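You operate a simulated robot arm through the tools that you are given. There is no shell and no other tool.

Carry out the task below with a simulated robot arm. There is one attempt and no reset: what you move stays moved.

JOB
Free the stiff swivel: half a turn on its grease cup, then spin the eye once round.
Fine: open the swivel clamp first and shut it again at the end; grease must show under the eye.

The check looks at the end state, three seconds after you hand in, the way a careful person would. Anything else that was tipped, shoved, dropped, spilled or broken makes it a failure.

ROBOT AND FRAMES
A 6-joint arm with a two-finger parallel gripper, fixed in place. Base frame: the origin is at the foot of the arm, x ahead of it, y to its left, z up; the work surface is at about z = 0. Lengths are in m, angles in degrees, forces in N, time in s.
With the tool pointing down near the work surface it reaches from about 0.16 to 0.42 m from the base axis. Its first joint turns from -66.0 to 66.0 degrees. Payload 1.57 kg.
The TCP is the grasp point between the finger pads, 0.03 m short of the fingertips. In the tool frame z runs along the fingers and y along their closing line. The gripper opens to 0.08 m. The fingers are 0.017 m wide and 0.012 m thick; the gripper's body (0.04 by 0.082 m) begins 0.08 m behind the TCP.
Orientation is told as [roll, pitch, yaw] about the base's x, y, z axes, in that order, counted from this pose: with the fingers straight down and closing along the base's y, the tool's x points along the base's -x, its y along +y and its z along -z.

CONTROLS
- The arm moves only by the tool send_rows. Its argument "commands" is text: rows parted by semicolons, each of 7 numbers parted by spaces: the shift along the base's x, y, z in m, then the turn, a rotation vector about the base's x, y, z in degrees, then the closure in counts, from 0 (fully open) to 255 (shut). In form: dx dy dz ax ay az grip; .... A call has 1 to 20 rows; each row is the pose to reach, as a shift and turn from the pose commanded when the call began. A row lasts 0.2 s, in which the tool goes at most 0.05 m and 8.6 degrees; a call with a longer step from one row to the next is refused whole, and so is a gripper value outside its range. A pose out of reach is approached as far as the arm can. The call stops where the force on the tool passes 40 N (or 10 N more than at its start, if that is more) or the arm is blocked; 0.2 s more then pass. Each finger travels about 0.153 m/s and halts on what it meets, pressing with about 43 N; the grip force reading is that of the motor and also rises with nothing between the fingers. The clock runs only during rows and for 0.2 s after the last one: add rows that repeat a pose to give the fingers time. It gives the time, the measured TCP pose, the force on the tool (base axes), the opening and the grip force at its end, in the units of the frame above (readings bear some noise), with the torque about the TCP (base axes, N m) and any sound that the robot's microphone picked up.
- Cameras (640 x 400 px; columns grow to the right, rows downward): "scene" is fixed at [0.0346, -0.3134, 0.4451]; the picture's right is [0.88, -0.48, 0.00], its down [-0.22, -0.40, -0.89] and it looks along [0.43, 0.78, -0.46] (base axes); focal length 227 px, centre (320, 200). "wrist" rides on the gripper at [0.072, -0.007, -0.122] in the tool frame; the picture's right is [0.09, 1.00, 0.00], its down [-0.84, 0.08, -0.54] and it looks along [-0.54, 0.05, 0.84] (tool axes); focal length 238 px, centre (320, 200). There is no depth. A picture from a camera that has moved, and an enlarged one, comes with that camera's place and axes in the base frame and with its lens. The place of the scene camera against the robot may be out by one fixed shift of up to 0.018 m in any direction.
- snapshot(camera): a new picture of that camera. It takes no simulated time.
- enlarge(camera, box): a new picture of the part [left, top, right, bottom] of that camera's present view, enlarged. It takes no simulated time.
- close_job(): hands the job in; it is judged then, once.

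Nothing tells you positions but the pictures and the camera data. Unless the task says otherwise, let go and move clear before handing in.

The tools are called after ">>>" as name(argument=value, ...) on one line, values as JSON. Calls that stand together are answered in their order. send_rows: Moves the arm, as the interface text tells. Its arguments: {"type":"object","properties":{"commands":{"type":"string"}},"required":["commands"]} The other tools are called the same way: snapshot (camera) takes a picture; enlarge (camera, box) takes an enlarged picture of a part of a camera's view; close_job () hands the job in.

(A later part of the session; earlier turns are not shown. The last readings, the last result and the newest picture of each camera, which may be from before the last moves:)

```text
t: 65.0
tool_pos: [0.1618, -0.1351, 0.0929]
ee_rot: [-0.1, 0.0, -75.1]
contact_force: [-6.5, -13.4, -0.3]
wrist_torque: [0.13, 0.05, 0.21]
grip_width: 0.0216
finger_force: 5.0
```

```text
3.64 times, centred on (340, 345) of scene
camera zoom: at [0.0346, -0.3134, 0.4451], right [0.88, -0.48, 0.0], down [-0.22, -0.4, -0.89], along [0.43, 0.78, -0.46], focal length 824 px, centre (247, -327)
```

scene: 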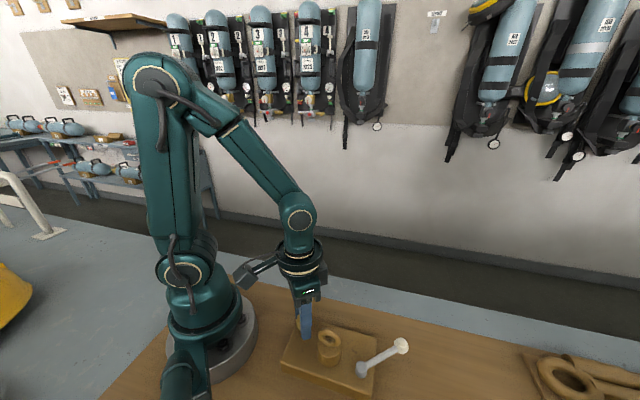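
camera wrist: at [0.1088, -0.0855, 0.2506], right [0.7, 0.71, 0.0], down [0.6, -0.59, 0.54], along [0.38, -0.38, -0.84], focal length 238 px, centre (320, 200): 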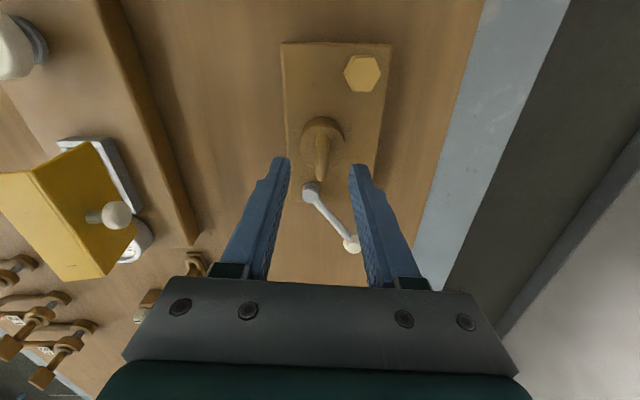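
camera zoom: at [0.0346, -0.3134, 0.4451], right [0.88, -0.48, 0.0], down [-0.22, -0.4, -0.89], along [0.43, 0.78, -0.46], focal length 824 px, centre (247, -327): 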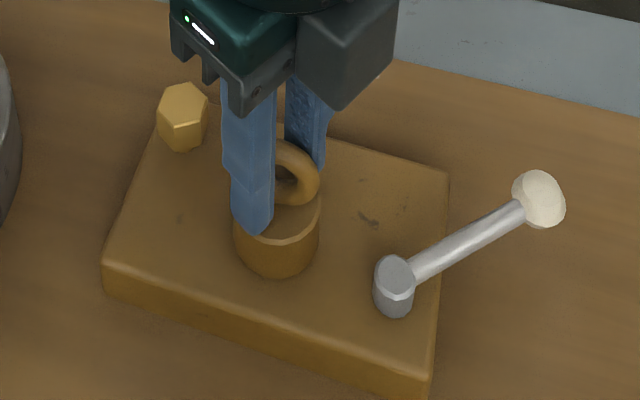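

The ring resists: the fingers were pushed open instead of turning it. I'll back off and see whether the eye moved at all.

>>> send_rows(commands="0 0 0 0 0 8 200; 0 0 0 0 0 16 200; 0 0 0 0 0 24 200; 0 0 0 0 0 30 200; 0 0 0 0 0 30 200")

>>> enlarge(camera="wrist", box=[250, 110, 390, 230])

>>> enlarge(camera="scene", box=[300, 315, 360, 370])

```text
t: 66.2
tool_pos: [0.1622, -0.1349, 0.0929]
ee_rot: [0.0, 0.1, -44.9]
contact_force: [0.0, -0.1, -0.5]
wrist_torque: [0.04, 0.05, 0.01]
grip_width: 0.0172
finger_force: 0.0
```

```text
3.33 times, centred on (320, 170) of wrist
camera zoom: at [0.1064, -0.0886, 0.2136], right [0.64, 0.77, 0.0], down [0.65, -0.54, 0.54], along [0.42, -0.35, -0.84], focal length 794 px, centre (320, 300)
```

zoom: 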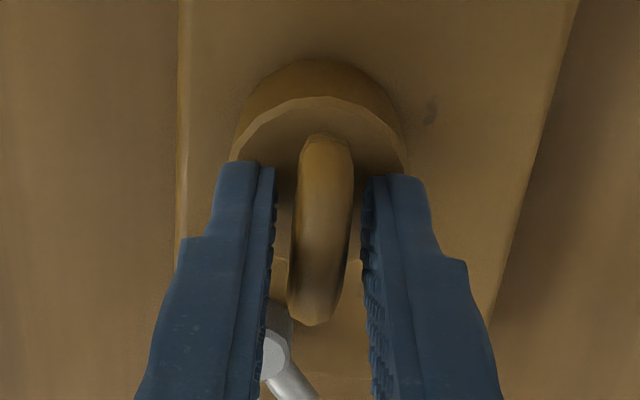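

```text
7.27 times, centred on (330, 342) of scene
camera zoom: at [0.0346, -0.3134, 0.4451], right [0.88, -0.48, 0.0], down [-0.22, -0.4, -0.89], along [0.43, 0.78, -0.46], focal length 1648 px, centre (247, -836)
```

zoom: 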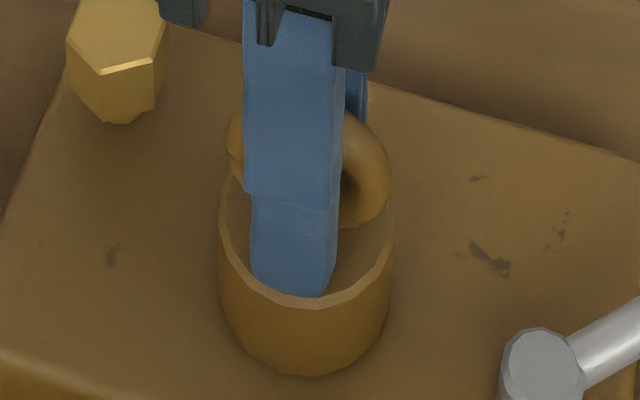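

The eye did not turn, since the loose fit couldn't give enough torque. I'll grip the ring firmly now, check that the grip is centred, then try a small turn.

>>> send_rows(commands="0 0 0 0 0 0 214; 0 0 0 0 0 0 222; 0 0 0 0 0 0 230; 0 0 0 0 0 0 230")

>>> enlarge(camera="wrist", box=[250, 110, 390, 230])

```text
t: 67.2
tool_pos: [0.1617, -0.1358, 0.0928]
ee_rot: [0.0, 0.0, -45.1]
contact_force: [-1.8, -3.4, -1.4]
wrist_torque: [0.02, 0.01, 0.0]
grip_width: 0.0108
finger_force: 1.4
```

```text
3.33 times, centred on (320, 170) of wrist
camera zoom: at [0.1065, -0.0886, 0.2136], right [0.64, 0.77, 0.0], down [0.65, -0.54, 0.54], along [0.42, -0.35, -0.84], focal length 794 px, centre (320, 300)
```

zoom: 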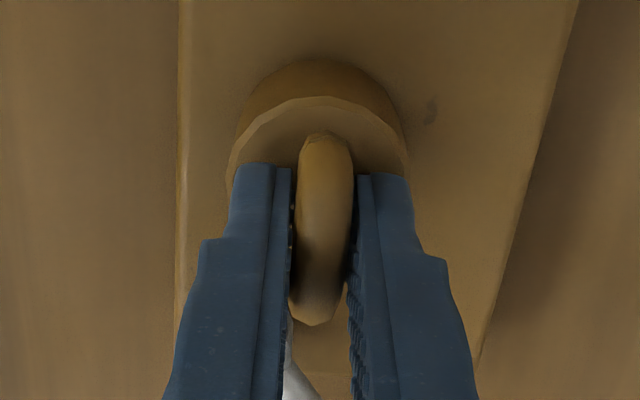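

>>> send_rows(commands="-0.0001 -0.0002 0 0 0 0 240; -0.0001 -0.0002 0 0 0 0 255; -0.0001 -0.0002 0 0 0 0 255; -0.0001 -0.0002 0 0 0 0 255")

```text
t: 68.2
tool_pos: [0.1627, -0.1348, 0.0927]
ee_rot: [0.0, -0.1, -45.0]
contact_force: [-5.7, -10.8, 0.9]
wrist_torque: [-0.39, -0.54, 0.02]
grip_width: 0.01
finger_force: 28.0
```

>>> send_rows(commands="-0.0003 -0.0005 0 0 0 0 255; -0.0003 -0.0005 0 0 0 -4 255; -0.0003 -0.0005 0 0 0 -8 255")

>>> enlarge(camera="wrist", box=[250, 110, 390, 230])

>>> enlarge(camera="scene", box=[260, 290, 420, 400])

```text
t: 69.0
tool_pos: [0.1625, -0.1353, 0.0925]
ee_rot: [0.2, 0.1, -53.1]
contact_force: [5.6, 13.5, 2.3]
wrist_torque: [-0.34, -0.21, 0.65]
grip_width: 0.0118
finger_force: 29.0
```

```text
3.33 times, centred on (320, 170) of wrist
camera zoom: at [0.1128, -0.0812, 0.2139], right [0.74, 0.67, 0.0], down [0.56, -0.62, 0.54], along [0.36, -0.4, -0.84], focal length 794 px, centre (320, 300)
```

zoom: 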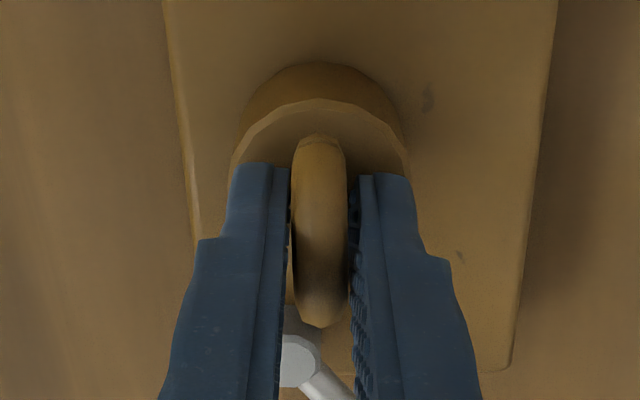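

```text
3.64 times, centred on (340, 345) of scene
camera zoom: at [0.0346, -0.3133, 0.4451], right [0.88, -0.48, 0.0], down [-0.22, -0.4, -0.89], along [0.43, 0.78, -0.46], focal length 824 px, centre (247, -327)
```

zoom: 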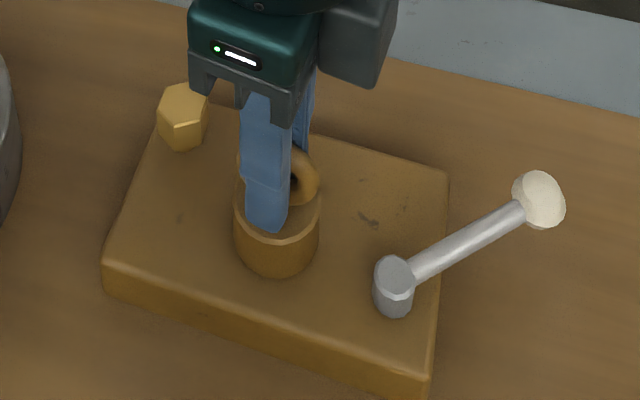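

The eye is locked solid at 0.65 N·m, so forcing it would only drag the plate. I'll back off and re-examine the cup and clamp for clues.

>>> send_rows(commands="0 0 0 0 0 4 255; 0 0 0 0 0 8 230; 0 0 0 0 0 8 200; 0 0 0 0 0 8 150; 0 0 0 0 0 8 128; 0 0 0.03 0 0 8 128; 0 0 0.07 0 0 8 128")

>>> enlarge(camera="scene", box=[280, 300, 340, 340])

>>> enlarge(camera="scene", box=[340, 330, 420, 390])

>>> snapshot(camera="wrist")

```text
t: 70.6
tool_pos: [0.1612, -0.1368, 0.1647]
ee_rot: [0.0, 0.0, -45.0]
contact_force: [-0.6, -0.6, -0.1]
wrist_torque: [-0.02, 0.01, -0.01]
grip_width: 0.0399
finger_force: 0.1
```

```text
10.00 times, centred on (310, 320) of scene
camera zoom: at [0.0346, -0.3134, 0.4451], right [0.88, -0.48, 0.0], down [-0.22, -0.4, -0.89], along [0.43, 0.78, -0.46], focal length 2266 px, centre (420, -1000)
```

zoom: 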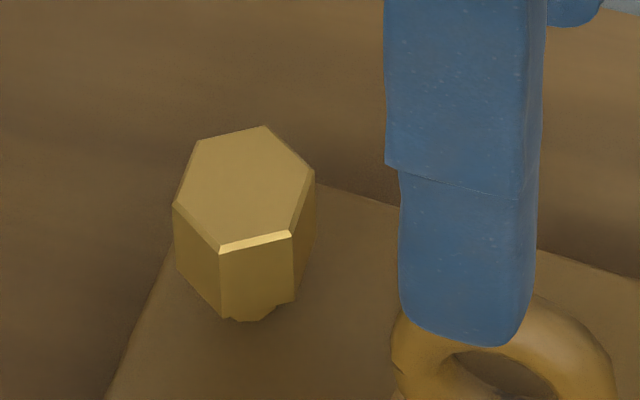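

```text
6.67 times, centred on (380, 360) of scene
camera zoom: at [0.0346, -0.3134, 0.4451], right [0.88, -0.48, 0.0], down [-0.22, -0.4, -0.89], along [0.43, 0.78, -0.46], focal length 1511 px, centre (-80, -867)
```

zoom: 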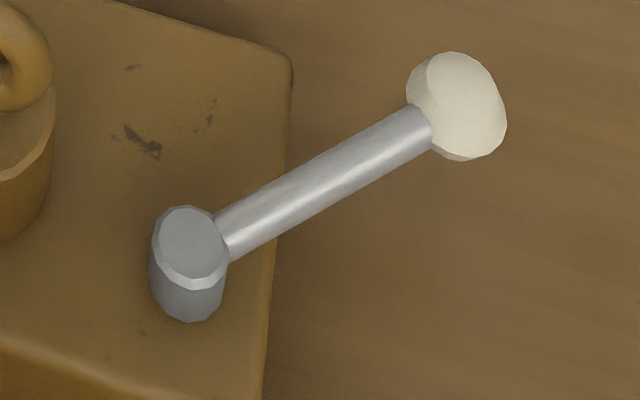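

```text
taken
camera wrist: at [0.1057, -0.0893, 0.2859], right [0.64, 0.77, 0.0], down [0.65, -0.54, 0.54], along [0.42, -0.35, -0.84], focal length 238 px, centre (320, 200)
```

wrist: 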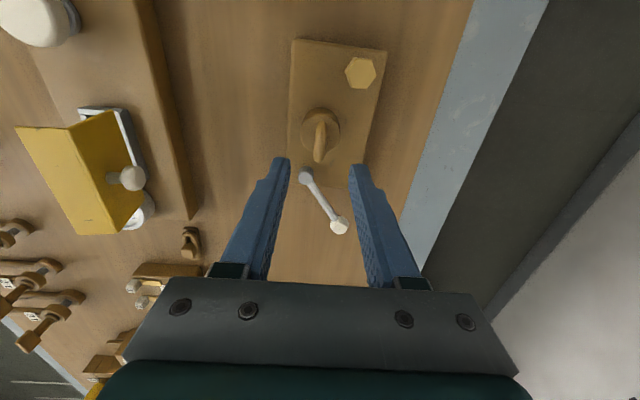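

>>> enlarge(camera="wrist", box=[290, 95, 350, 175])

>>> enlarge(camera="scene", box=[305, 318, 355, 368])

>>> enlarge(camera="wrist", box=[335, 45, 385, 100])

```text
5.00 times, centred on (320, 135) of wrist
camera zoom: at [0.1057, -0.0893, 0.2859], right [0.64, 0.77, 0.0], down [0.65, -0.54, 0.54], along [0.42, -0.35, -0.84], focal length 1192 px, centre (320, 525)
```

zoom: 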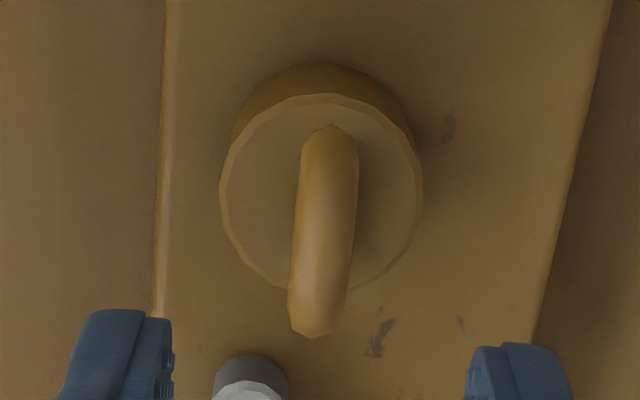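

```text
8.00 times, centred on (330, 343) of scene
camera zoom: at [0.0346, -0.3134, 0.4451], right [0.88, -0.48, 0.0], down [-0.22, -0.4, -0.89], along [0.43, 0.78, -0.46], focal length 1813 px, centre (240, -944)
```

zoom: 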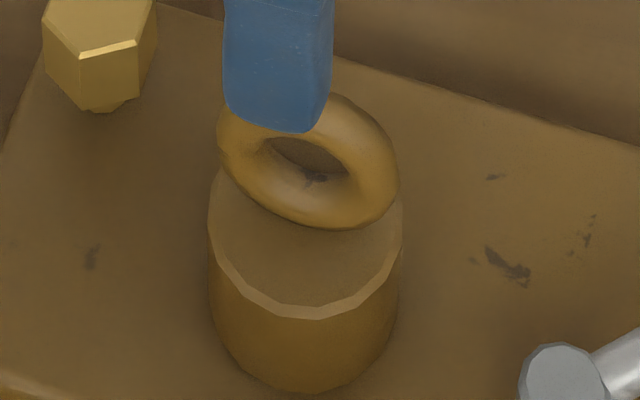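

```text
7.27 times, centred on (360, 72) of wrist
camera zoom: at [0.1057, -0.0893, 0.2859], right [0.64, 0.77, 0.0], down [0.65, -0.54, 0.54], along [0.42, -0.35, -0.84], focal length 1734 px, centre (29, 1127)
```

zoom: 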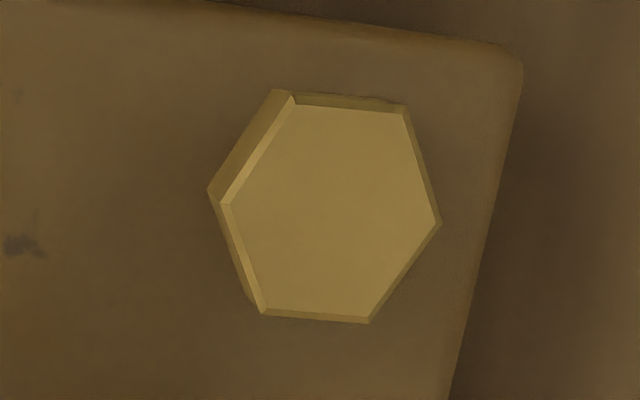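

There's no grease and the cup height is unchanged, so something isn't satisfied, possibly the clamp. I'll go back to the lever, straddle it loosely, and gently check its full travel, including the other direction.

>>> send_rows(commands="0.017 -0.0092 0 0 0 6 96; 0.0345 -0.0184 0 0 0 12 96; 0.0517 -0.0276 0 0 0 18 96; 0.069 -0.0368 0 0 0 24 96; 0.0862 -0.046 0 0 0 30 96; 0.1034 -0.0552 0 0 0 35.4 96; 0.1034 -0.0552 -0.035 0 0 35.4 96; 0.1034 -0.0552 -0.035 0 0 35.4 96")

>>> snapshot(camera="wrist")

```text
t: 72.4
tool_pos: [0.2668, -0.191, 0.1256]
ee_rot: [0.0, 0.0, -9.5]
contact_force: [-0.2, -0.3, -0.2]
wrist_torque: [0.03, 0.0, 0.01]
grip_width: 0.05
finger_force: 0.0
```

```text
taken
camera wrist: at [0.1948, -0.1853, 0.2472], right [0.07, 1.0, 0.0], down [0.84, -0.06, 0.54], along [0.54, -0.04, -0.84], focal length 238 px, centre (320, 200)
```

wrist: 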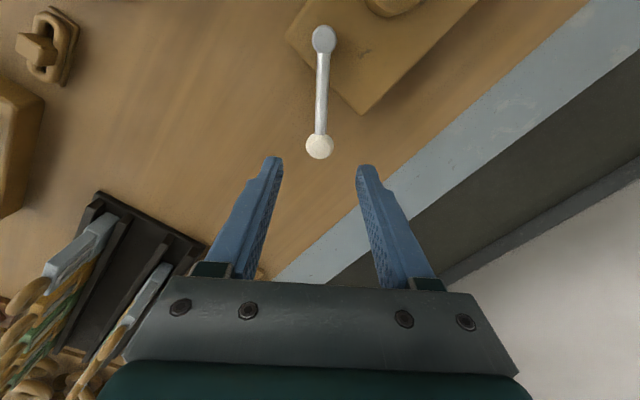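

Well aligned. I'll descend around the knob, loose-straddle it, and swing it back toward shut while watching for any stop or sound.

>>> send_rows(commands="0 0 -0.03 0 0 0 96; 0 0 -0.05 0 0 0 96; 0 0 -0.058 0 0 0 96; 0 0 -0.058 0 0 0 150; 0 0 -0.058 0 0 0 159; 0.00048 0.00845 -0.058 0 0 6.5 159; 0.0002 0.01495 -0.058 0 0 11.5 159; -0.00066 0.0214 -0.058 0 0 16.5 159; -0.0021 0.02775 -0.058 0 0 21.5 159; -0.004 0.034 -0.058 0 0 26.5 159; -0.0065 0.04 -0.058 0 0 31.5 159; -0.0095 0.0457 -0.058 0 0 36.5 159; -0.013 0.0512 -0.058 0 0 41.5 159; -0.017 0.0564 -0.058 0 0 46.5 159")

>>> snapshot(camera="wrist")

>>> enlarge(camera="scene", box=[260, 290, 420, 400])

```text
t: 75.4
tool_pos: [0.2486, -0.1338, 0.0697]
ee_rot: [-0.1, 0.0, 37.0]
contact_force: [0.8, -0.3, -0.4]
wrist_torque: [-0.01, 0.02, 0.04]
grip_width: 0.0306
finger_force: 0.4
```

```text
taken
camera wrist: at [0.1944, -0.1822, 0.1911], right [-0.67, 0.74, 0.0], down [0.62, 0.57, 0.54], along [0.4, 0.36, -0.84], focal length 238 px, centre (320, 200)
```

wrist: 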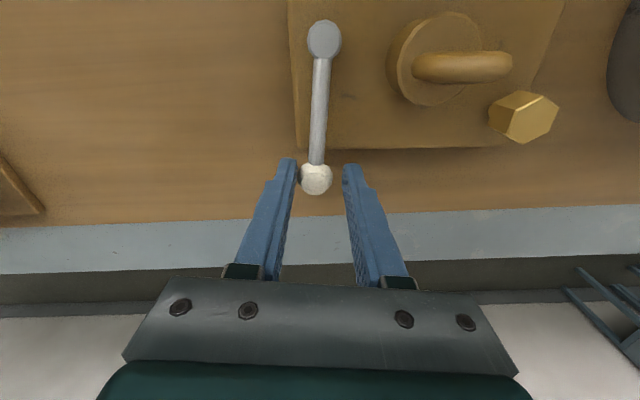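

```text
3.64 times, centred on (340, 345) of scene
camera zoom: at [0.0346, -0.3134, 0.4451], right [0.88, -0.48, 0.0], down [-0.22, -0.4, -0.89], along [0.43, 0.78, -0.46], focal length 824 px, centre (247, -327)
```

zoom: 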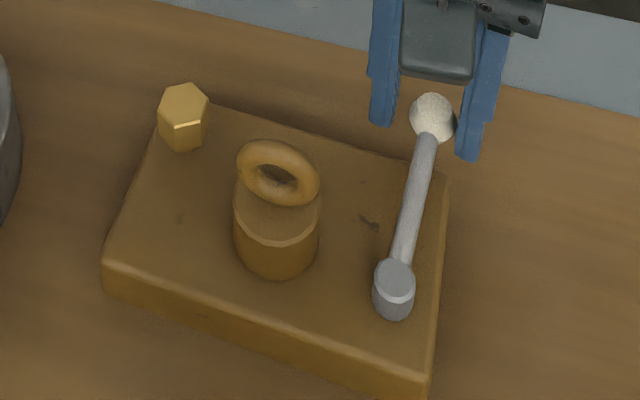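

The lever comes back freely and is near the original shut angle. I'll go gently a little past that to see whether shut is a hard stop.

>>> send_rows(commands="-0.0022 0.0024 0 0 0 2.5 159; -0.0044 0.0048 0 0 0 5 159; -0.0068 0.0071 0 0 0 7.5 159; -0.0092 0.0092 0 0 0 10 159; -0.0118 0.0113 0 0 0 12.5 159; -0.0144 0.0132 0 0 0 15 159")

>>> snapshot(camera="wrist")

>>> enlarge(camera="scene", box=[260, 290, 420, 400])

```text
t: 76.8
tool_pos: [0.235, -0.1211, 0.0721]
ee_rot: [-0.3, -0.1, 52.1]
contact_force: [12.8, -7.1, 4.5]
wrist_torque: [-0.14, -0.32, 0.05]
grip_width: 0.0426
finger_force: 7.5
```

```text
taken
camera wrist: at [0.195, -0.1812, 0.1919], right [-0.84, 0.54, -0.01], down [0.45, 0.71, 0.54], along [0.3, 0.45, -0.84], focal length 238 px, centre (320, 200)
```

wrist: 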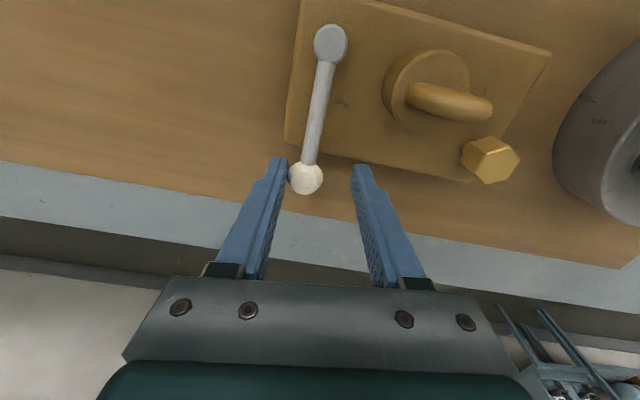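

```text
3.64 times, centred on (340, 345) of scene
camera zoom: at [0.0346, -0.3134, 0.4451], right [0.88, -0.48, 0.0], down [-0.22, -0.4, -0.89], along [0.43, 0.78, -0.46], focal length 824 px, centre (247, -327)
```

zoom: 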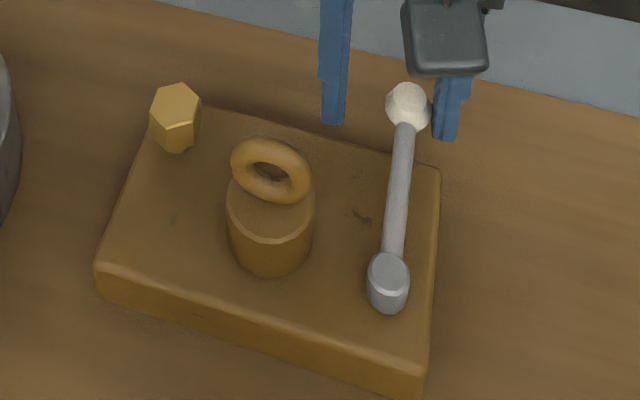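

Shut is a hard stop, so clockwise is definitely the opening direction and the lever was fully open before. That test nudged the plate a few mm. I'll swing the lever back to open and stop before leaning on the stop.

>>> send_rows(commands="0.0063 -0.0052 0 0 0 -6.3 159; 0.0125 -0.0118 0 0 0 -13.3 159; 0.018 -0.0192 0 0 0 -20.3 159; 0.0224 -0.0271 0 0 0 -27.3 159; 0.0259 -0.0355 0 0 0 -34.3 159; 0.0283 -0.0442 0 0 0 -41.3 159; 0.0297 -0.0532 0 0 0 -48.3 159; 0.0299 -0.0623 0 0 0 -55.3 159; 0.0296 -0.0675 0 0 0 -59.3 159; 0.0291 -0.0714 0 0 0 -62.3 159; 0.0291 -0.0714 0 0 0 -62.3 159")

>>> snapshot(camera="wrist")

>>> enlarge(camera="scene", box=[260, 290, 420, 400])

```text
t: 79.2
tool_pos: [0.2624, -0.1934, 0.068]
ee_rot: [0.2, 0.1, -10.5]
contact_force: [-2.3, 6.9, -0.9]
wrist_torque: [0.09, 0.06, 0.07]
grip_width: 0.0359
finger_force: 3.3
```

```text
taken
camera wrist: at [0.1906, -0.1852, 0.1898], right [0.09, 1.0, 0.0], down [0.84, -0.08, 0.54], along [0.54, -0.05, -0.84], focal length 238 px, centre (320, 200)
```

wrist: 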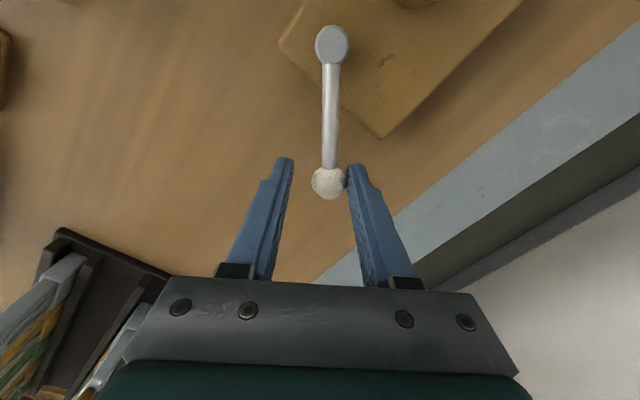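

```text
3.64 times, centred on (340, 345) of scene
camera zoom: at [0.0346, -0.3134, 0.4451], right [0.88, -0.48, 0.0], down [-0.22, -0.4, -0.89], along [0.43, 0.78, -0.46], focal length 824 px, centre (247, -327)
```

zoom: 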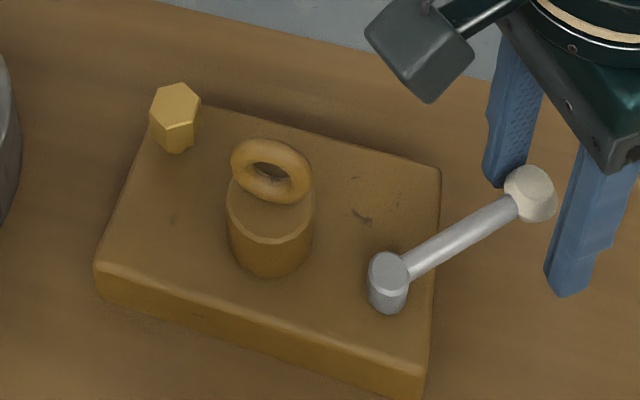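

The lever is fully open again and the plate didn't move this time. Clockwise on the cup gave no grease, so I'll try it the other way. First I'll release the lever and lift.

>>> send_rows(commands="0 0.005 0 0 0 0 140; 0 0.005 0 0 0 0 90; 0 0.005 0 0 0 0 90; 0 0.005 0.03 0 0 0 90; 0 0.005 0.07 0 0 0 90; 0 0.005 0.105 0 0 0 90")

>>> enlarge(camera="scene", box=[260, 290, 420, 400])

```text
t: 80.6
tool_pos: [0.2625, -0.186, 0.1748]
ee_rot: [-0.1, 0.0, -10.4]
contact_force: [0.4, 0.5, -0.1]
wrist_torque: [-0.02, -0.01, -0.05]
grip_width: 0.0524
finger_force: 0.0
```

```text
3.64 times, centred on (340, 345) of scene
camera zoom: at [0.0346, -0.3134, 0.4451], right [0.88, -0.48, 0.0], down [-0.22, -0.4, -0.89], along [0.43, 0.78, -0.46], focal length 824 px, centre (247, -327)
```

zoom: 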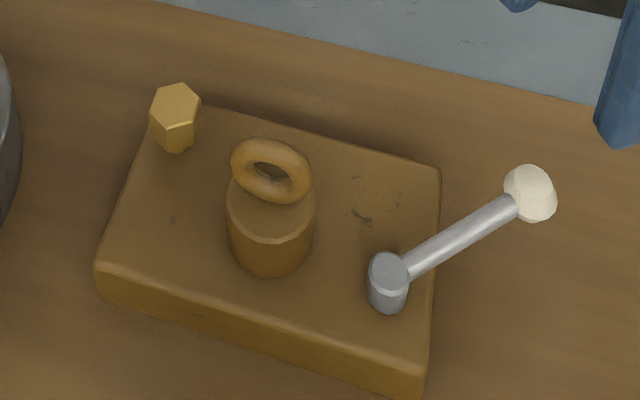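

The lever is open and the plate is steady, but the cup now sits at about (0.140, -0.0745), right at the arm's inner reach. I'll go above a known-good nearby spot at yaw -137° first and measure from there.

>>> send_rows(commands="-0.0074 0.0069 0 0 0 -7.9 90; -0.0149 0.0138 0 0 0 -15.8 90; -0.0223 0.0207 0 0 0 -23.7 90; -0.0297 0.0275 0 0 0 -31.5 90; -0.0372 0.0344 0 0 0 -39.4 90; -0.0446 0.0413 0 0 0 -47.3 90; -0.052 0.0482 0 0 0 -55.2 90; -0.0595 0.055 0 0 0 -63 90; -0.0669 0.062 0 0 0 -71 90; -0.0743 0.0688 0 0 0 -78.9 90; -0.0818 0.0757 0 0 0 -86.7 90; -0.0892 0.0826 0 0 0 -94.6 90; -0.0966 0.0895 0 0 0 -102.5 90; -0.104 0.0964 0 0 0 -110.4 90; -0.1115 0.1032 0 0 0 -118.3 90; -0.1189 0.11 0 0 0 -126 90; -0.1189 0.11 0 0 0 -126 90")

>>> snapshot(camera="wrist")

>>> enlarge(camera="wrist", box=[250, 80, 470, 220])

```text
t: 84.2
tool_pos: [0.1434, -0.0778, 0.1742]
ee_rot: [0.0, -0.1, -136.5]
contact_force: [0.3, -0.4, -0.6]
wrist_torque: [-0.02, 0.0, 0.0]
grip_width: 0.0518
finger_force: 0.0
```

```text
taken
camera wrist: at [0.1912, -0.0237, 0.2966], right [0.75, -0.66, 0.0], down [-0.55, -0.63, 0.54], along [-0.36, -0.41, -0.84], focal length 238 px, centre (320, 200)
```

wrist: 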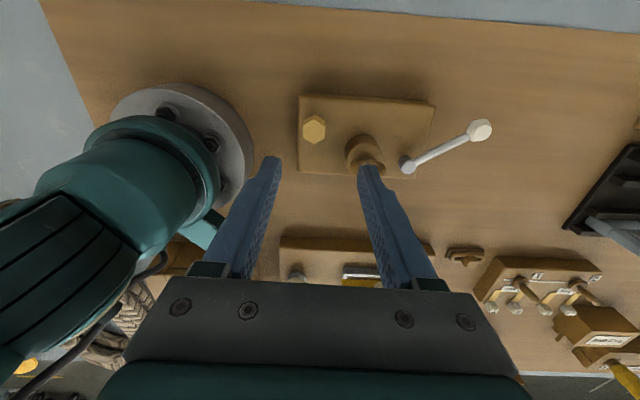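

```text
2.86 times, centred on (360, 150) of wrist
camera zoom: at [0.1912, -0.0237, 0.2966], right [0.75, -0.66, 0.0], down [-0.55, -0.63, 0.54], along [-0.36, -0.41, -0.84], focal length 681 px, centre (206, 343)
```

zoom: 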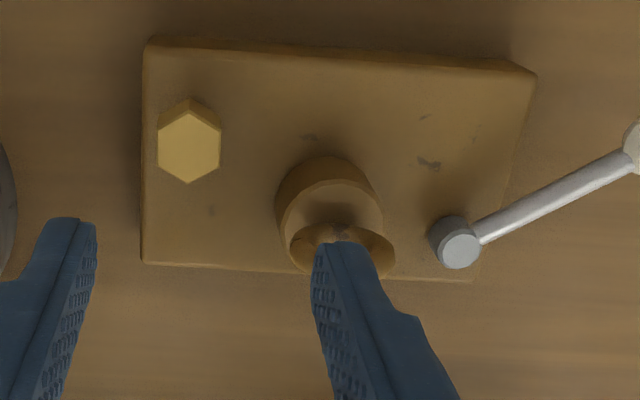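

The cup's reach is tight and the plate has drifted about 4 mm along its long axis. I'll fix both by nudging the plate back outward: closed fingers against the boss's side, along the plate's long axis, in small force-monitored steps.

>>> send_rows(commands="-0.004 -0.007 0 0 0 1.5 170; -0.0095 -0.016 0 0 0 1.5 255; -0.0144 -0.0248 0 0 0 1.5 255; -0.0144 -0.0248 -0.03 0 0 1.5 255; -0.0144 -0.0248 -0.06 0 0 1.5 255")

>>> snapshot(camera="wrist")

>>> enlarge(camera="scene", box=[260, 270, 420, 380])

```text
t: 85.4
tool_pos: [0.1299, -0.1027, 0.1129]
ee_rot: [0.1, 0.0, -134.8]
contact_force: [-0.1, -0.3, -0.3]
wrist_torque: [-0.01, 0.01, 0.02]
grip_width: 0.0
finger_force: 21.9
```

```text
taken
camera wrist: at [0.1759, -0.0485, 0.2341], right [0.77, -0.64, 0.0], down [-0.54, -0.65, 0.54], along [-0.35, -0.42, -0.84], focal length 238 px, centre (320, 200)
```

wrist: 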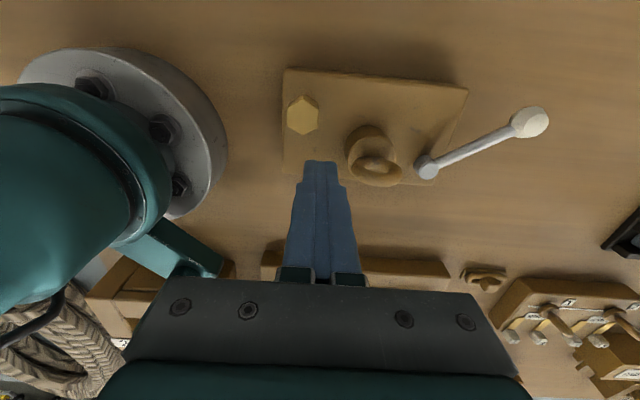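

```text
3.64 times, centred on (340, 325) of scene
camera zoom: at [0.0346, -0.3134, 0.4451], right [0.88, -0.48, 0.0], down [-0.22, -0.4, -0.89], along [0.43, 0.78, -0.46], focal length 824 px, centre (247, -254)
```

zoom: 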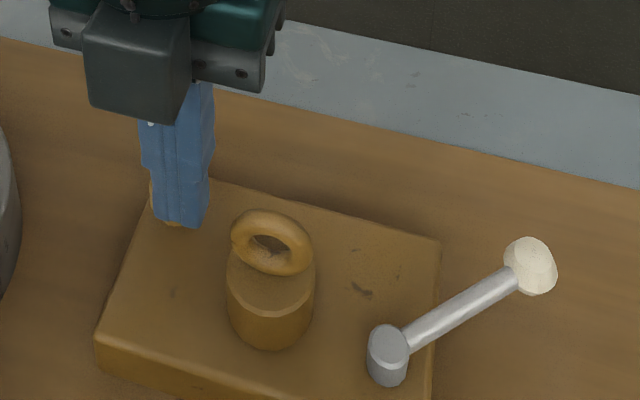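

>>> send_rows(commands="0 0 -0.02 0 0 0 255; 0 0 -0.04 0 0 0 255; 0 0 -0.05 0 0 0 255; 0.0021 -0.0021 -0.05 0 0 0 255; 0.0042 -0.0042 -0.05 0 0 0 255")

>>> enlarge(camera="wrist", box=[260, 90, 440, 240])

>>> enlarge(camera="scene", box=[260, 290, 420, 400])

```text
t: 86.6
tool_pos: [0.1339, -0.1063, 0.063]
ee_rot: [0.0, 0.1, -134.9]
contact_force: [0.4, 0.1, 0.7]
wrist_torque: [0.0, 0.02, -0.01]
grip_width: 0.0
finger_force: 21.4
```

```text
2.67 times, centred on (350, 165) of wrist
camera zoom: at [0.1793, -0.0505, 0.1848], right [0.77, -0.64, 0.0], down [-0.54, -0.65, 0.54], along [-0.35, -0.42, -0.84], focal length 636 px, centre (240, 293)
```

zoom: 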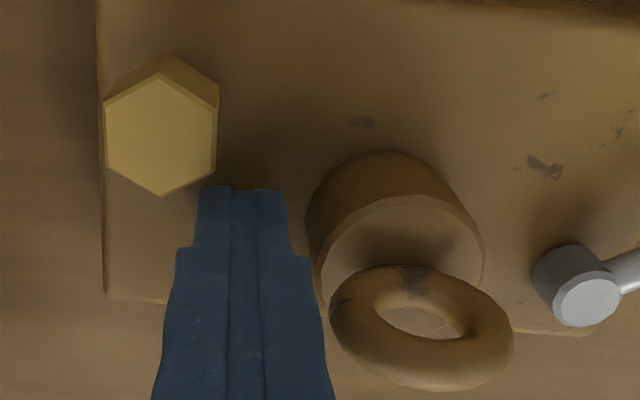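

```text
3.64 times, centred on (340, 345) of scene
camera zoom: at [0.0346, -0.3134, 0.4451], right [0.88, -0.48, 0.0], down [-0.22, -0.4, -0.89], along [0.43, 0.78, -0.46], focal length 824 px, centre (247, -327)
```

zoom: 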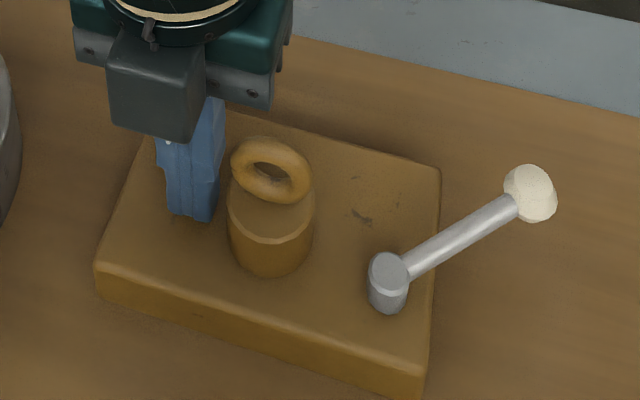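

>>> send_rows(commands="0.0007 -0.0007 0 0 0 0 255; 0.0014 -0.0014 0 0 0 0 255; 0.0019 -0.0019 0 0 0 0 255; 0.0024 -0.0024 0 0 0 0 255; 0.0028 -0.0028 0 0 0 0 255")

>>> enlarge(camera="scene", box=[260, 290, 420, 400])

```text
t: 87.8
tool_pos: [0.1363, -0.1094, 0.0632]
ee_rot: [-0.1, 0.0, -134.9]
contact_force: [-2.7, 3.7, 1.9]
wrist_torque: [-0.1, -0.09, 0.03]
grip_width: 0.0
finger_force: 21.5
```

```text
3.64 times, centred on (340, 345) of scene
camera zoom: at [0.0346, -0.3134, 0.4451], right [0.88, -0.48, 0.0], down [-0.22, -0.4, -0.89], along [0.43, 0.78, -0.46], focal length 824 px, centre (247, -327)
```

zoom: 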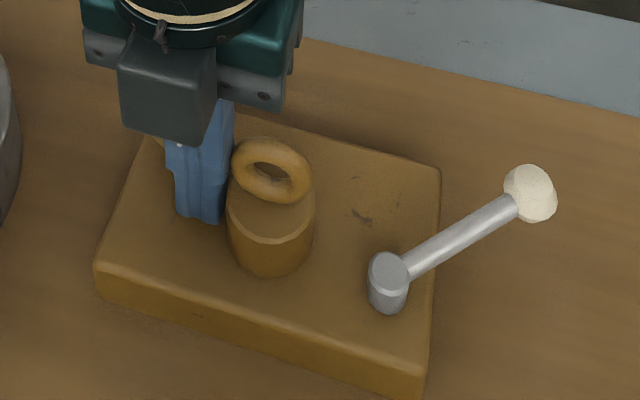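

Contact has just been made with the boss (about 5 N). I'll push about 3.5 mm more in small steps.

>>> send_rows(commands="0.0004 -0.0004 0 0 0 0 255; 0.0008 -0.0008 0 0 0 0 255; 0.0012 -0.0012 0 0 0 0 255; 0.0016 -0.0016 0 0 0 0 255; 0.002 -0.002 0 0 0 0 255")

>>> enlarge(camera="scene", box=[260, 290, 420, 400])

```text
t: 89.0
tool_pos: [0.138, -0.1106, 0.0642]
ee_rot: [0.0, 0.0, -135.0]
contact_force: [-8.9, 10.5, 0.4]
wrist_torque: [-0.25, -0.21, 0.02]
grip_width: 0.0
finger_force: 20.8
```

```text
3.64 times, centred on (340, 345) of scene
camera zoom: at [0.0346, -0.3134, 0.4451], right [0.88, -0.48, 0.0], down [-0.22, -0.4, -0.89], along [0.43, 0.78, -0.46], focal length 824 px, centre (247, -327)
```

zoom: 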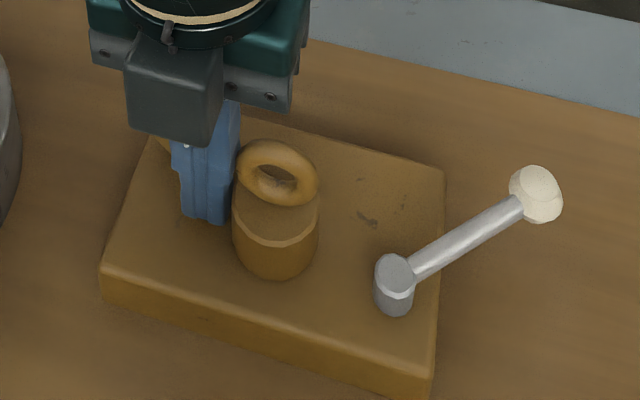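

>>> send_rows(commands="0.0004 -0.0004 0 0 0 0 255; 0.0008 -0.0008 0 0 0 0 255; 0.001 -0.001 0 0 0 0 255; 0.0005 -0.0005 0 0 0 0 255; -0.003 0.003 0 0 0 0 255; -0.006 0.006 0 0 0 0 255; -0.006 0.006 0.03 0 0 0 255; -0.006 0.006 0.06 0 0 0 200; -0.006 0.006 0.09 0 0 0 128; -0.006 0.006 0.11 0 0 0 90")

>>> enlarge(camera="scene", box=[260, 290, 420, 400])

>>> snapshot(camera="wrist")

```text
t: 91.2
tool_pos: [0.1335, -0.1052, 0.1744]
ee_rot: [-0.1, 0.1, -134.9]
contact_force: [0.0, -0.1, -0.9]
wrist_torque: [-0.01, -0.02, 0.02]
grip_width: 0.052
finger_force: 0.1
```

```text
3.64 times, centred on (340, 345) of scene
camera zoom: at [0.0346, -0.3134, 0.4451], right [0.88, -0.48, 0.0], down [-0.22, -0.4, -0.89], along [0.43, 0.78, -0.46], focal length 824 px, centre (247, -327)
```

zoom: 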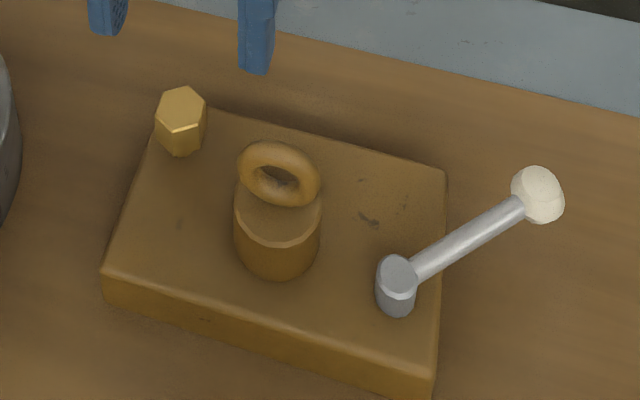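

```text
taken
camera wrist: at [0.1781, -0.0493, 0.2964], right [0.77, -0.64, 0.0], down [-0.54, -0.65, 0.54], along [-0.35, -0.42, -0.84], focal length 238 px, centre (320, 200)
```

wrist: 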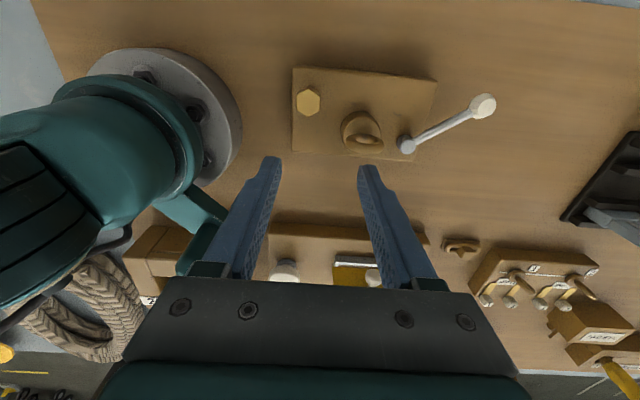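

The plate is back within about 2–3 mm of where it started. Now I'll move above the cup at yaw -135° and align for a counter-clockwise half turn.

>>> send_rows(commands="0.004 0.01 0 0 0 0 90; 0.008 0.02 0 0 0 0 90; 0.0109 0.0297 0 0 0 0 90; 0.0109 0.0297 -0.025 0 0 0 90; 0.0109 0.0297 -0.05 0 0 0 90; 0.0109 0.0297 -0.05 0 0 0 90")

>>> enlarge(camera="wrist", box=[250, 90, 390, 190])

```text
t: 92.6
tool_pos: [0.1435, -0.0753, 0.1266]
ee_rot: [0.0, 0.0, -134.9]
contact_force: [0.3, 0.2, 0.3]
wrist_torque: [0.02, 0.0, -0.01]
grip_width: 0.0518
finger_force: 0.1
```

```text
4.00 times, centred on (320, 140) of wrist
camera zoom: at [0.1886, -0.0197, 0.247], right [0.77, -0.64, 0.0], down [-0.54, -0.65, 0.54], along [-0.35, -0.42, -0.84], focal length 953 px, centre (320, 440)
```

zoom: 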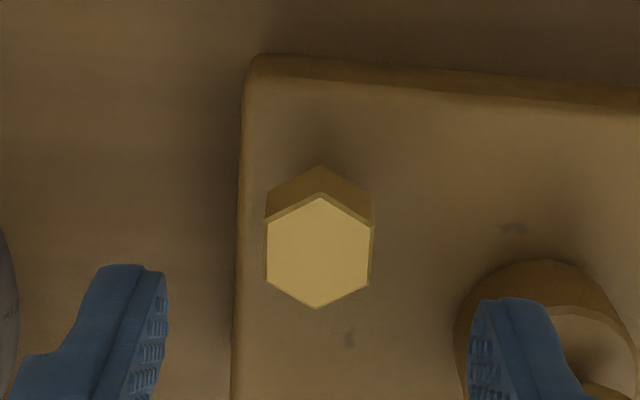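

>>> send_rows(commands="-0.0002 0.001 -0.01 0 0 3.4 90; -0.0002 0.001 -0.025 0 0 3.4 90; -0.0002 0.001 -0.04 0 0 3.4 90; -0.0002 0.001 -0.057 0 0 3.4 90; -0.0002 0.001 -0.057 0 0 3.4 150; -0.0002 0.001 -0.057 0 0 3.4 168; -0.0002 0.001 -0.057 0 0 3.4 168")

>>> enlarge(camera="wrist", box=[220, 90, 420, 250])

```text
t: 94.2
tool_pos: [0.1447, -0.0736, 0.0689]
ee_rot: [0.0, 0.1, -131.5]
contact_force: [-0.2, -0.5, -0.1]
wrist_torque: [0.04, 0.01, 0.0]
grip_width: 0.0272
finger_force: 0.0
```

```text
2.50 times, centred on (320, 170) of wrist
camera zoom: at [0.1861, -0.0157, 0.1898], right [0.81, -0.59, 0.0], down [-0.5, -0.68, 0.54], along [-0.32, -0.44, -0.84], focal length 596 px, centre (320, 275)
```

zoom: 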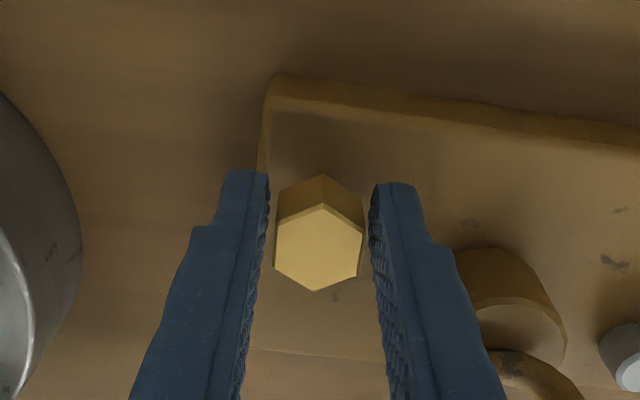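

Aligned. I'll close and check balance.

>>> send_rows(commands="-0.0003 0.0003 0 0 0 0 175; -0.0003 0.0003 0 0 0 0 190; -0.0003 0.0003 0 0 0 0 200; -0.0003 0.0003 0 0 0 0 200")

```text
t: 95.2
tool_pos: [0.1423, -0.0737, 0.0675]
ee_rot: [0.1, 0.0, -131.5]
contact_force: [0.5, -9.6, -0.6]
wrist_torque: [-0.18, 0.03, 0.06]
grip_width: 0.0256
finger_force: 36.9
```

>>> send_rows(commands="0 -0.0004 0 0 0 0 212; 0 -0.0004 0 0 0 7 212; 0 -0.0004 0 0 0 14 212; 0 -0.0004 0 0 0 20 212; 0 -0.0004 0 0 0 20 212")

```text
t: 96.4
tool_pos: [0.1429, -0.0754, 0.067]
ee_rot: [-0.2, 0.0, -111.4]
contact_force: [-2.5, 16.3, 6.1]
wrist_torque: [1.02, -0.37, -0.03]
grip_width: 0.0256
finger_force: 37.2
```

>>> send_rows(commands="-0.0001 0.0007 0.0003 0 0 0 212; -0.0001 0.0007 0.0003 0 0 7 212; -0.0001 0.0007 0.0003 0 0 14 212; -0.0001 0.0007 0.0003 0 0 20 212; -0.0001 0.0007 0.0003 0 0 20 212")

```text
t: 97.6
tool_pos: [0.1431, -0.0741, 0.0674]
ee_rot: [0.1, 0.1, -91.4]
contact_force: [0.3, -3.3, -0.6]
wrist_torque: [-0.07, 0.1, 0.0]
grip_width: 0.0255
finger_force: 37.1
```

Balanced. I'll continue counter-clockwise.

>>> send_rows(commands="0 -0.0001 0 0 0 7 212; 0 -0.0001 0 0 0 14 212; 0 -0.0001 0 0 0 21 212; 0 -0.0001 0 0 0 25 212; 0 -0.0001 0 0 0 25 212")

>>> enlarge(camera="scene", box=[260, 290, 420, 400])

```text
t: 98.8
tool_pos: [0.1422, -0.0735, 0.0674]
ee_rot: [0.0, 0.0, -66.4]
contact_force: [-3.1, 2.1, 0.0]
wrist_torque: [0.51, 0.23, 0.02]
grip_width: 0.0255
finger_force: 37.2
```

```text
3.64 times, centred on (340, 345) of scene
camera zoom: at [0.0346, -0.3134, 0.4451], right [0.88, -0.48, 0.0], down [-0.22, -0.4, -0.89], along [0.43, 0.78, -0.46], focal length 824 px, centre (247, -327)
```

zoom: 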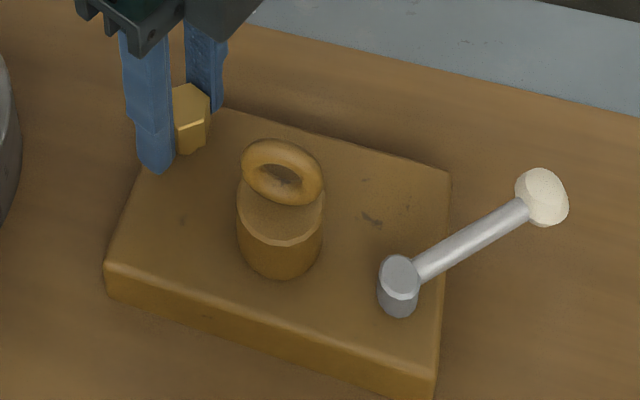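

>>> send_rows(commands="-0.0002 0.0001 0 0 0 7 212; -0.0002 0.0001 0 0 0 14 212; -0.0002 0.0001 0 0 0 21 212; -0.0002 0.0001 0 0 0 25 212; -0.0002 0.0001 0 0 0 25 212")

```text
t: 100.0
tool_pos: [0.1417, -0.0729, 0.0677]
ee_rot: [0.0, 0.0, -41.4]
contact_force: [0.6, -4.0, 0.1]
wrist_torque: [0.09, 0.15, -0.01]
grip_width: 0.0254
finger_force: 36.8
```

>>> send_rows(commands="0 -0.0002 0 0 0 7 212; 0 -0.0002 0 0 0 14 212; 0 -0.0002 0 0 0 21 212; 0 -0.0002 0 0 0 25 212; 0 -0.0002 0 0 0 25 212")

```text
t: 101.2
tool_pos: [0.143, -0.0741, 0.0679]
ee_rot: [0.0, 0.0, -16.4]
contact_force: [-4.5, 0.6, 9.2]
wrist_torque: [-0.19, -0.74, 0.03]
grip_width: 0.0256
finger_force: 36.9
```

>>> send_rows(commands="-0.0002 0 0.0003 0 0 0 212; -0.0002 0 0.0003 0 0 7 212; -0.0002 0 0.0003 0 0 14 212; -0.0002 0 0.0003 0 0 20 212; -0.0002 0 0.0003 0 0 20 212")

>>> enlarge(camera="scene", box=[260, 290, 420, 400])

```text
t: 102.4
tool_pos: [0.1421, -0.0747, 0.0683]
ee_rot: [0.1, 0.1, 3.6]
contact_force: [-6.5, -6.4, 9.6]
wrist_torque: [-0.04, -0.75, 0.0]
grip_width: 0.0257
finger_force: 37.3
```

```text
3.64 times, centred on (340, 345) of scene
camera zoom: at [0.0345, -0.3134, 0.4451], right [0.88, -0.48, 0.0], down [-0.22, -0.4, -0.89], along [0.43, 0.78, -0.46], focal length 824 px, centre (247, -327)
```

zoom: 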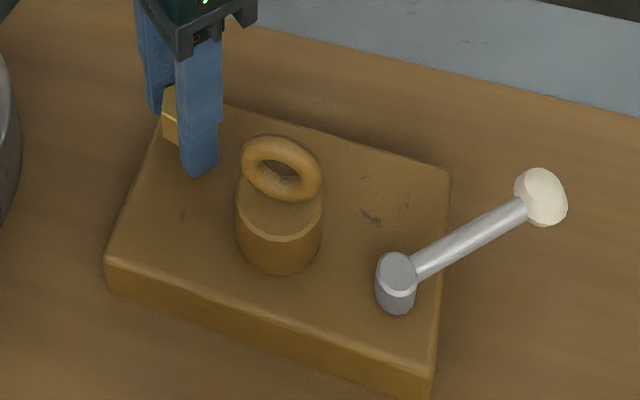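

>>> send_rows(commands="-0.0003 -0.0003 0.0003 0 0 0 212; -0.0003 -0.0003 0.0003 0 0 7 212; -0.0003 -0.0003 0.0003 0 0 14 212; -0.0003 -0.0003 0.0003 0 0 21 212; -0.0003 -0.0003 0.0003 0 0 25 212; -0.0003 -0.0003 0.0003 0 0 25 212")

```text
t: 103.8
tool_pos: [0.1415, -0.0743, 0.069]
ee_rot: [0.0, 0.1, 28.6]
contact_force: [1.4, -3.5, 0.5]
wrist_torque: [-0.24, 0.4, -0.04]
grip_width: 0.0255
finger_force: 36.7
```

>>> send_rows(commands="0 -0.0001 0 0 0 7 212; 0 -0.0001 0 0 0 14 212; 0 -0.0001 0 0 0 20 212; 0 -0.0001 0 0 0 20 212")

>>> enlarge(camera="scene", box=[280, 300, 370, 370])

```text
t: 104.8
tool_pos: [0.1423, -0.0746, 0.069]
ee_rot: [0.0, 0.0, 48.4]
contact_force: [-2.2, 2.7, 0.0]
wrist_torque: [0.14, -0.01, -0.21]
grip_width: 0.0254
finger_force: 36.9
```

```text
5.71 times, centred on (325, 335) of scene
camera zoom: at [0.0346, -0.3134, 0.4451], right [0.88, -0.48, 0.0], down [-0.22, -0.4, -0.89], along [0.43, 0.78, -0.46], focal length 1295 px, centre (291, -571)
```

zoom: 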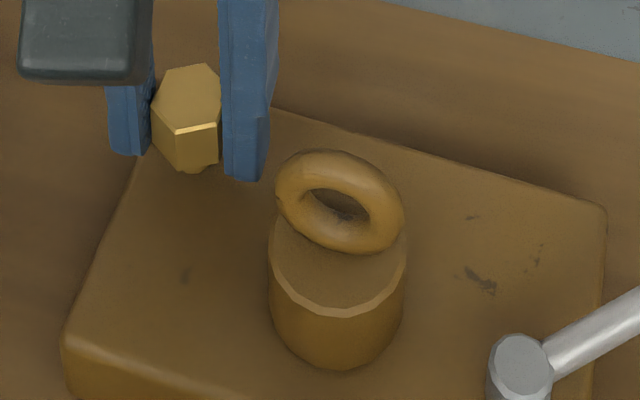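

The torque just rose as the cup came back to where it started. I'll take a small extra step to see if the start is a hard stop, which would mean clockwise was the right direction.

>>> send_rows(commands="0 0 0 0 0 2 212; 0 0 0 0 0 4 212; 0 0 0 0 0 4 212")

>>> enlarge(camera="scene", box=[260, 290, 420, 400])

```text
t: 105.6
tool_pos: [0.143, -0.0743, 0.0677]
ee_rot: [-0.2, 0.0, 52.6]
contact_force: [-0.7, -0.1, 25.0]
wrist_torque: [0.17, 0.08, -0.06]
grip_width: 0.0254
finger_force: 36.7
```

```text
3.64 times, centred on (340, 345) of scene
camera zoom: at [0.0345, -0.3134, 0.4451], right [0.88, -0.48, 0.0], down [-0.22, -0.4, -0.89], along [0.43, 0.78, -0.46], focal length 824 px, centre (247, -327)
```

zoom: 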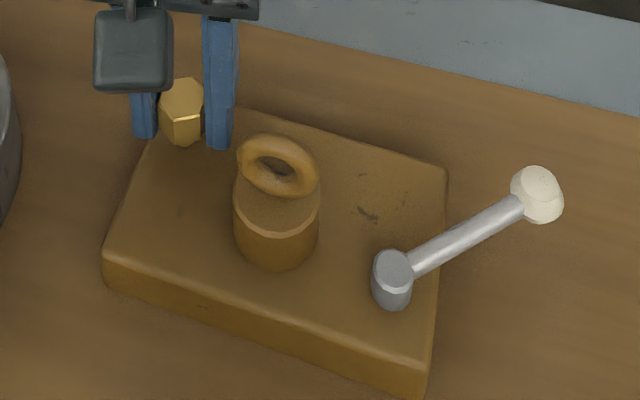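

There is no hard stop; the cup keeps turning. I'll relieve the vertical load and continue counter-clockwise past the starting point, looking for grease.

>>> send_rows(commands="0 0 0.0007 0 0 0 212; 0 0 0.0007 0 0 7 212; 0 0 0.0007 0 0 14 212; 0 0 0.0007 0 0 21 212; 0 0 0.0007 0 0 25 212; 0 0 0.0007 0 0 25 212")

```text
t: 107.0
tool_pos: [0.1415, -0.0745, 0.0693]
ee_rot: [-0.1, 0.1, 77.6]
contact_force: [5.1, -1.2, 0.5]
wrist_torque: [0.35, -0.19, -0.72]
grip_width: 0.0229
finger_force: 35.4
```

Now there's real resistance (0.72 N·m) and the grip width changed. I'll look.

>>> enlarge(camera="scene", box=[260, 290, 420, 400])

>>> enlarge(camera="wrist", box=[220, 90, 420, 250])

```text
3.64 times, centred on (340, 345) of scene
camera zoom: at [0.0346, -0.3134, 0.4451], right [0.88, -0.48, 0.0], down [-0.22, -0.4, -0.89], along [0.43, 0.78, -0.46], focal length 824 px, centre (247, -327)
```

zoom: 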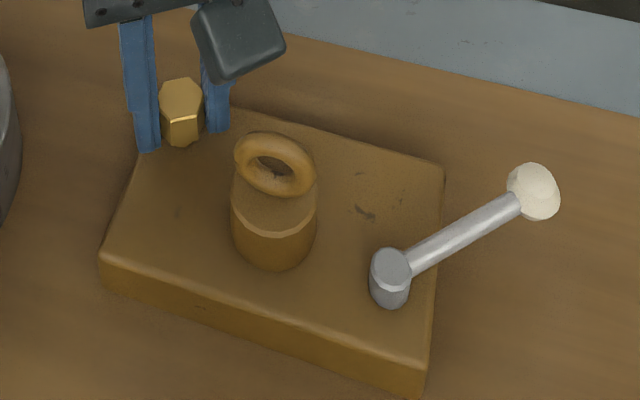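

```text
2.50 times, centred on (320, 170) of wrist
camera zoom: at [0.1331, -0.1458, 0.1905], right [-0.99, 0.13, 0.0], down [0.11, 0.83, 0.54], along [0.07, 0.54, -0.84], focal length 596 px, centre (320, 275)
```

zoom: 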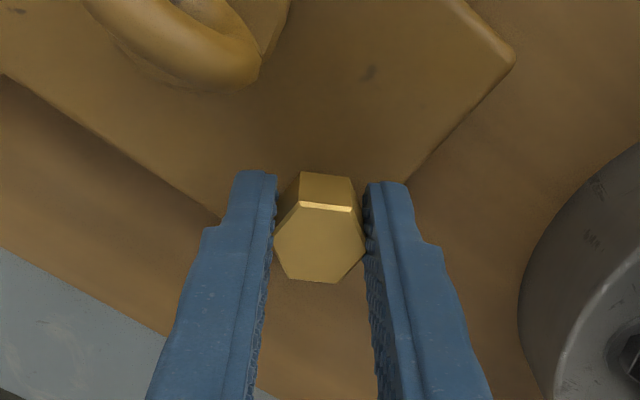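

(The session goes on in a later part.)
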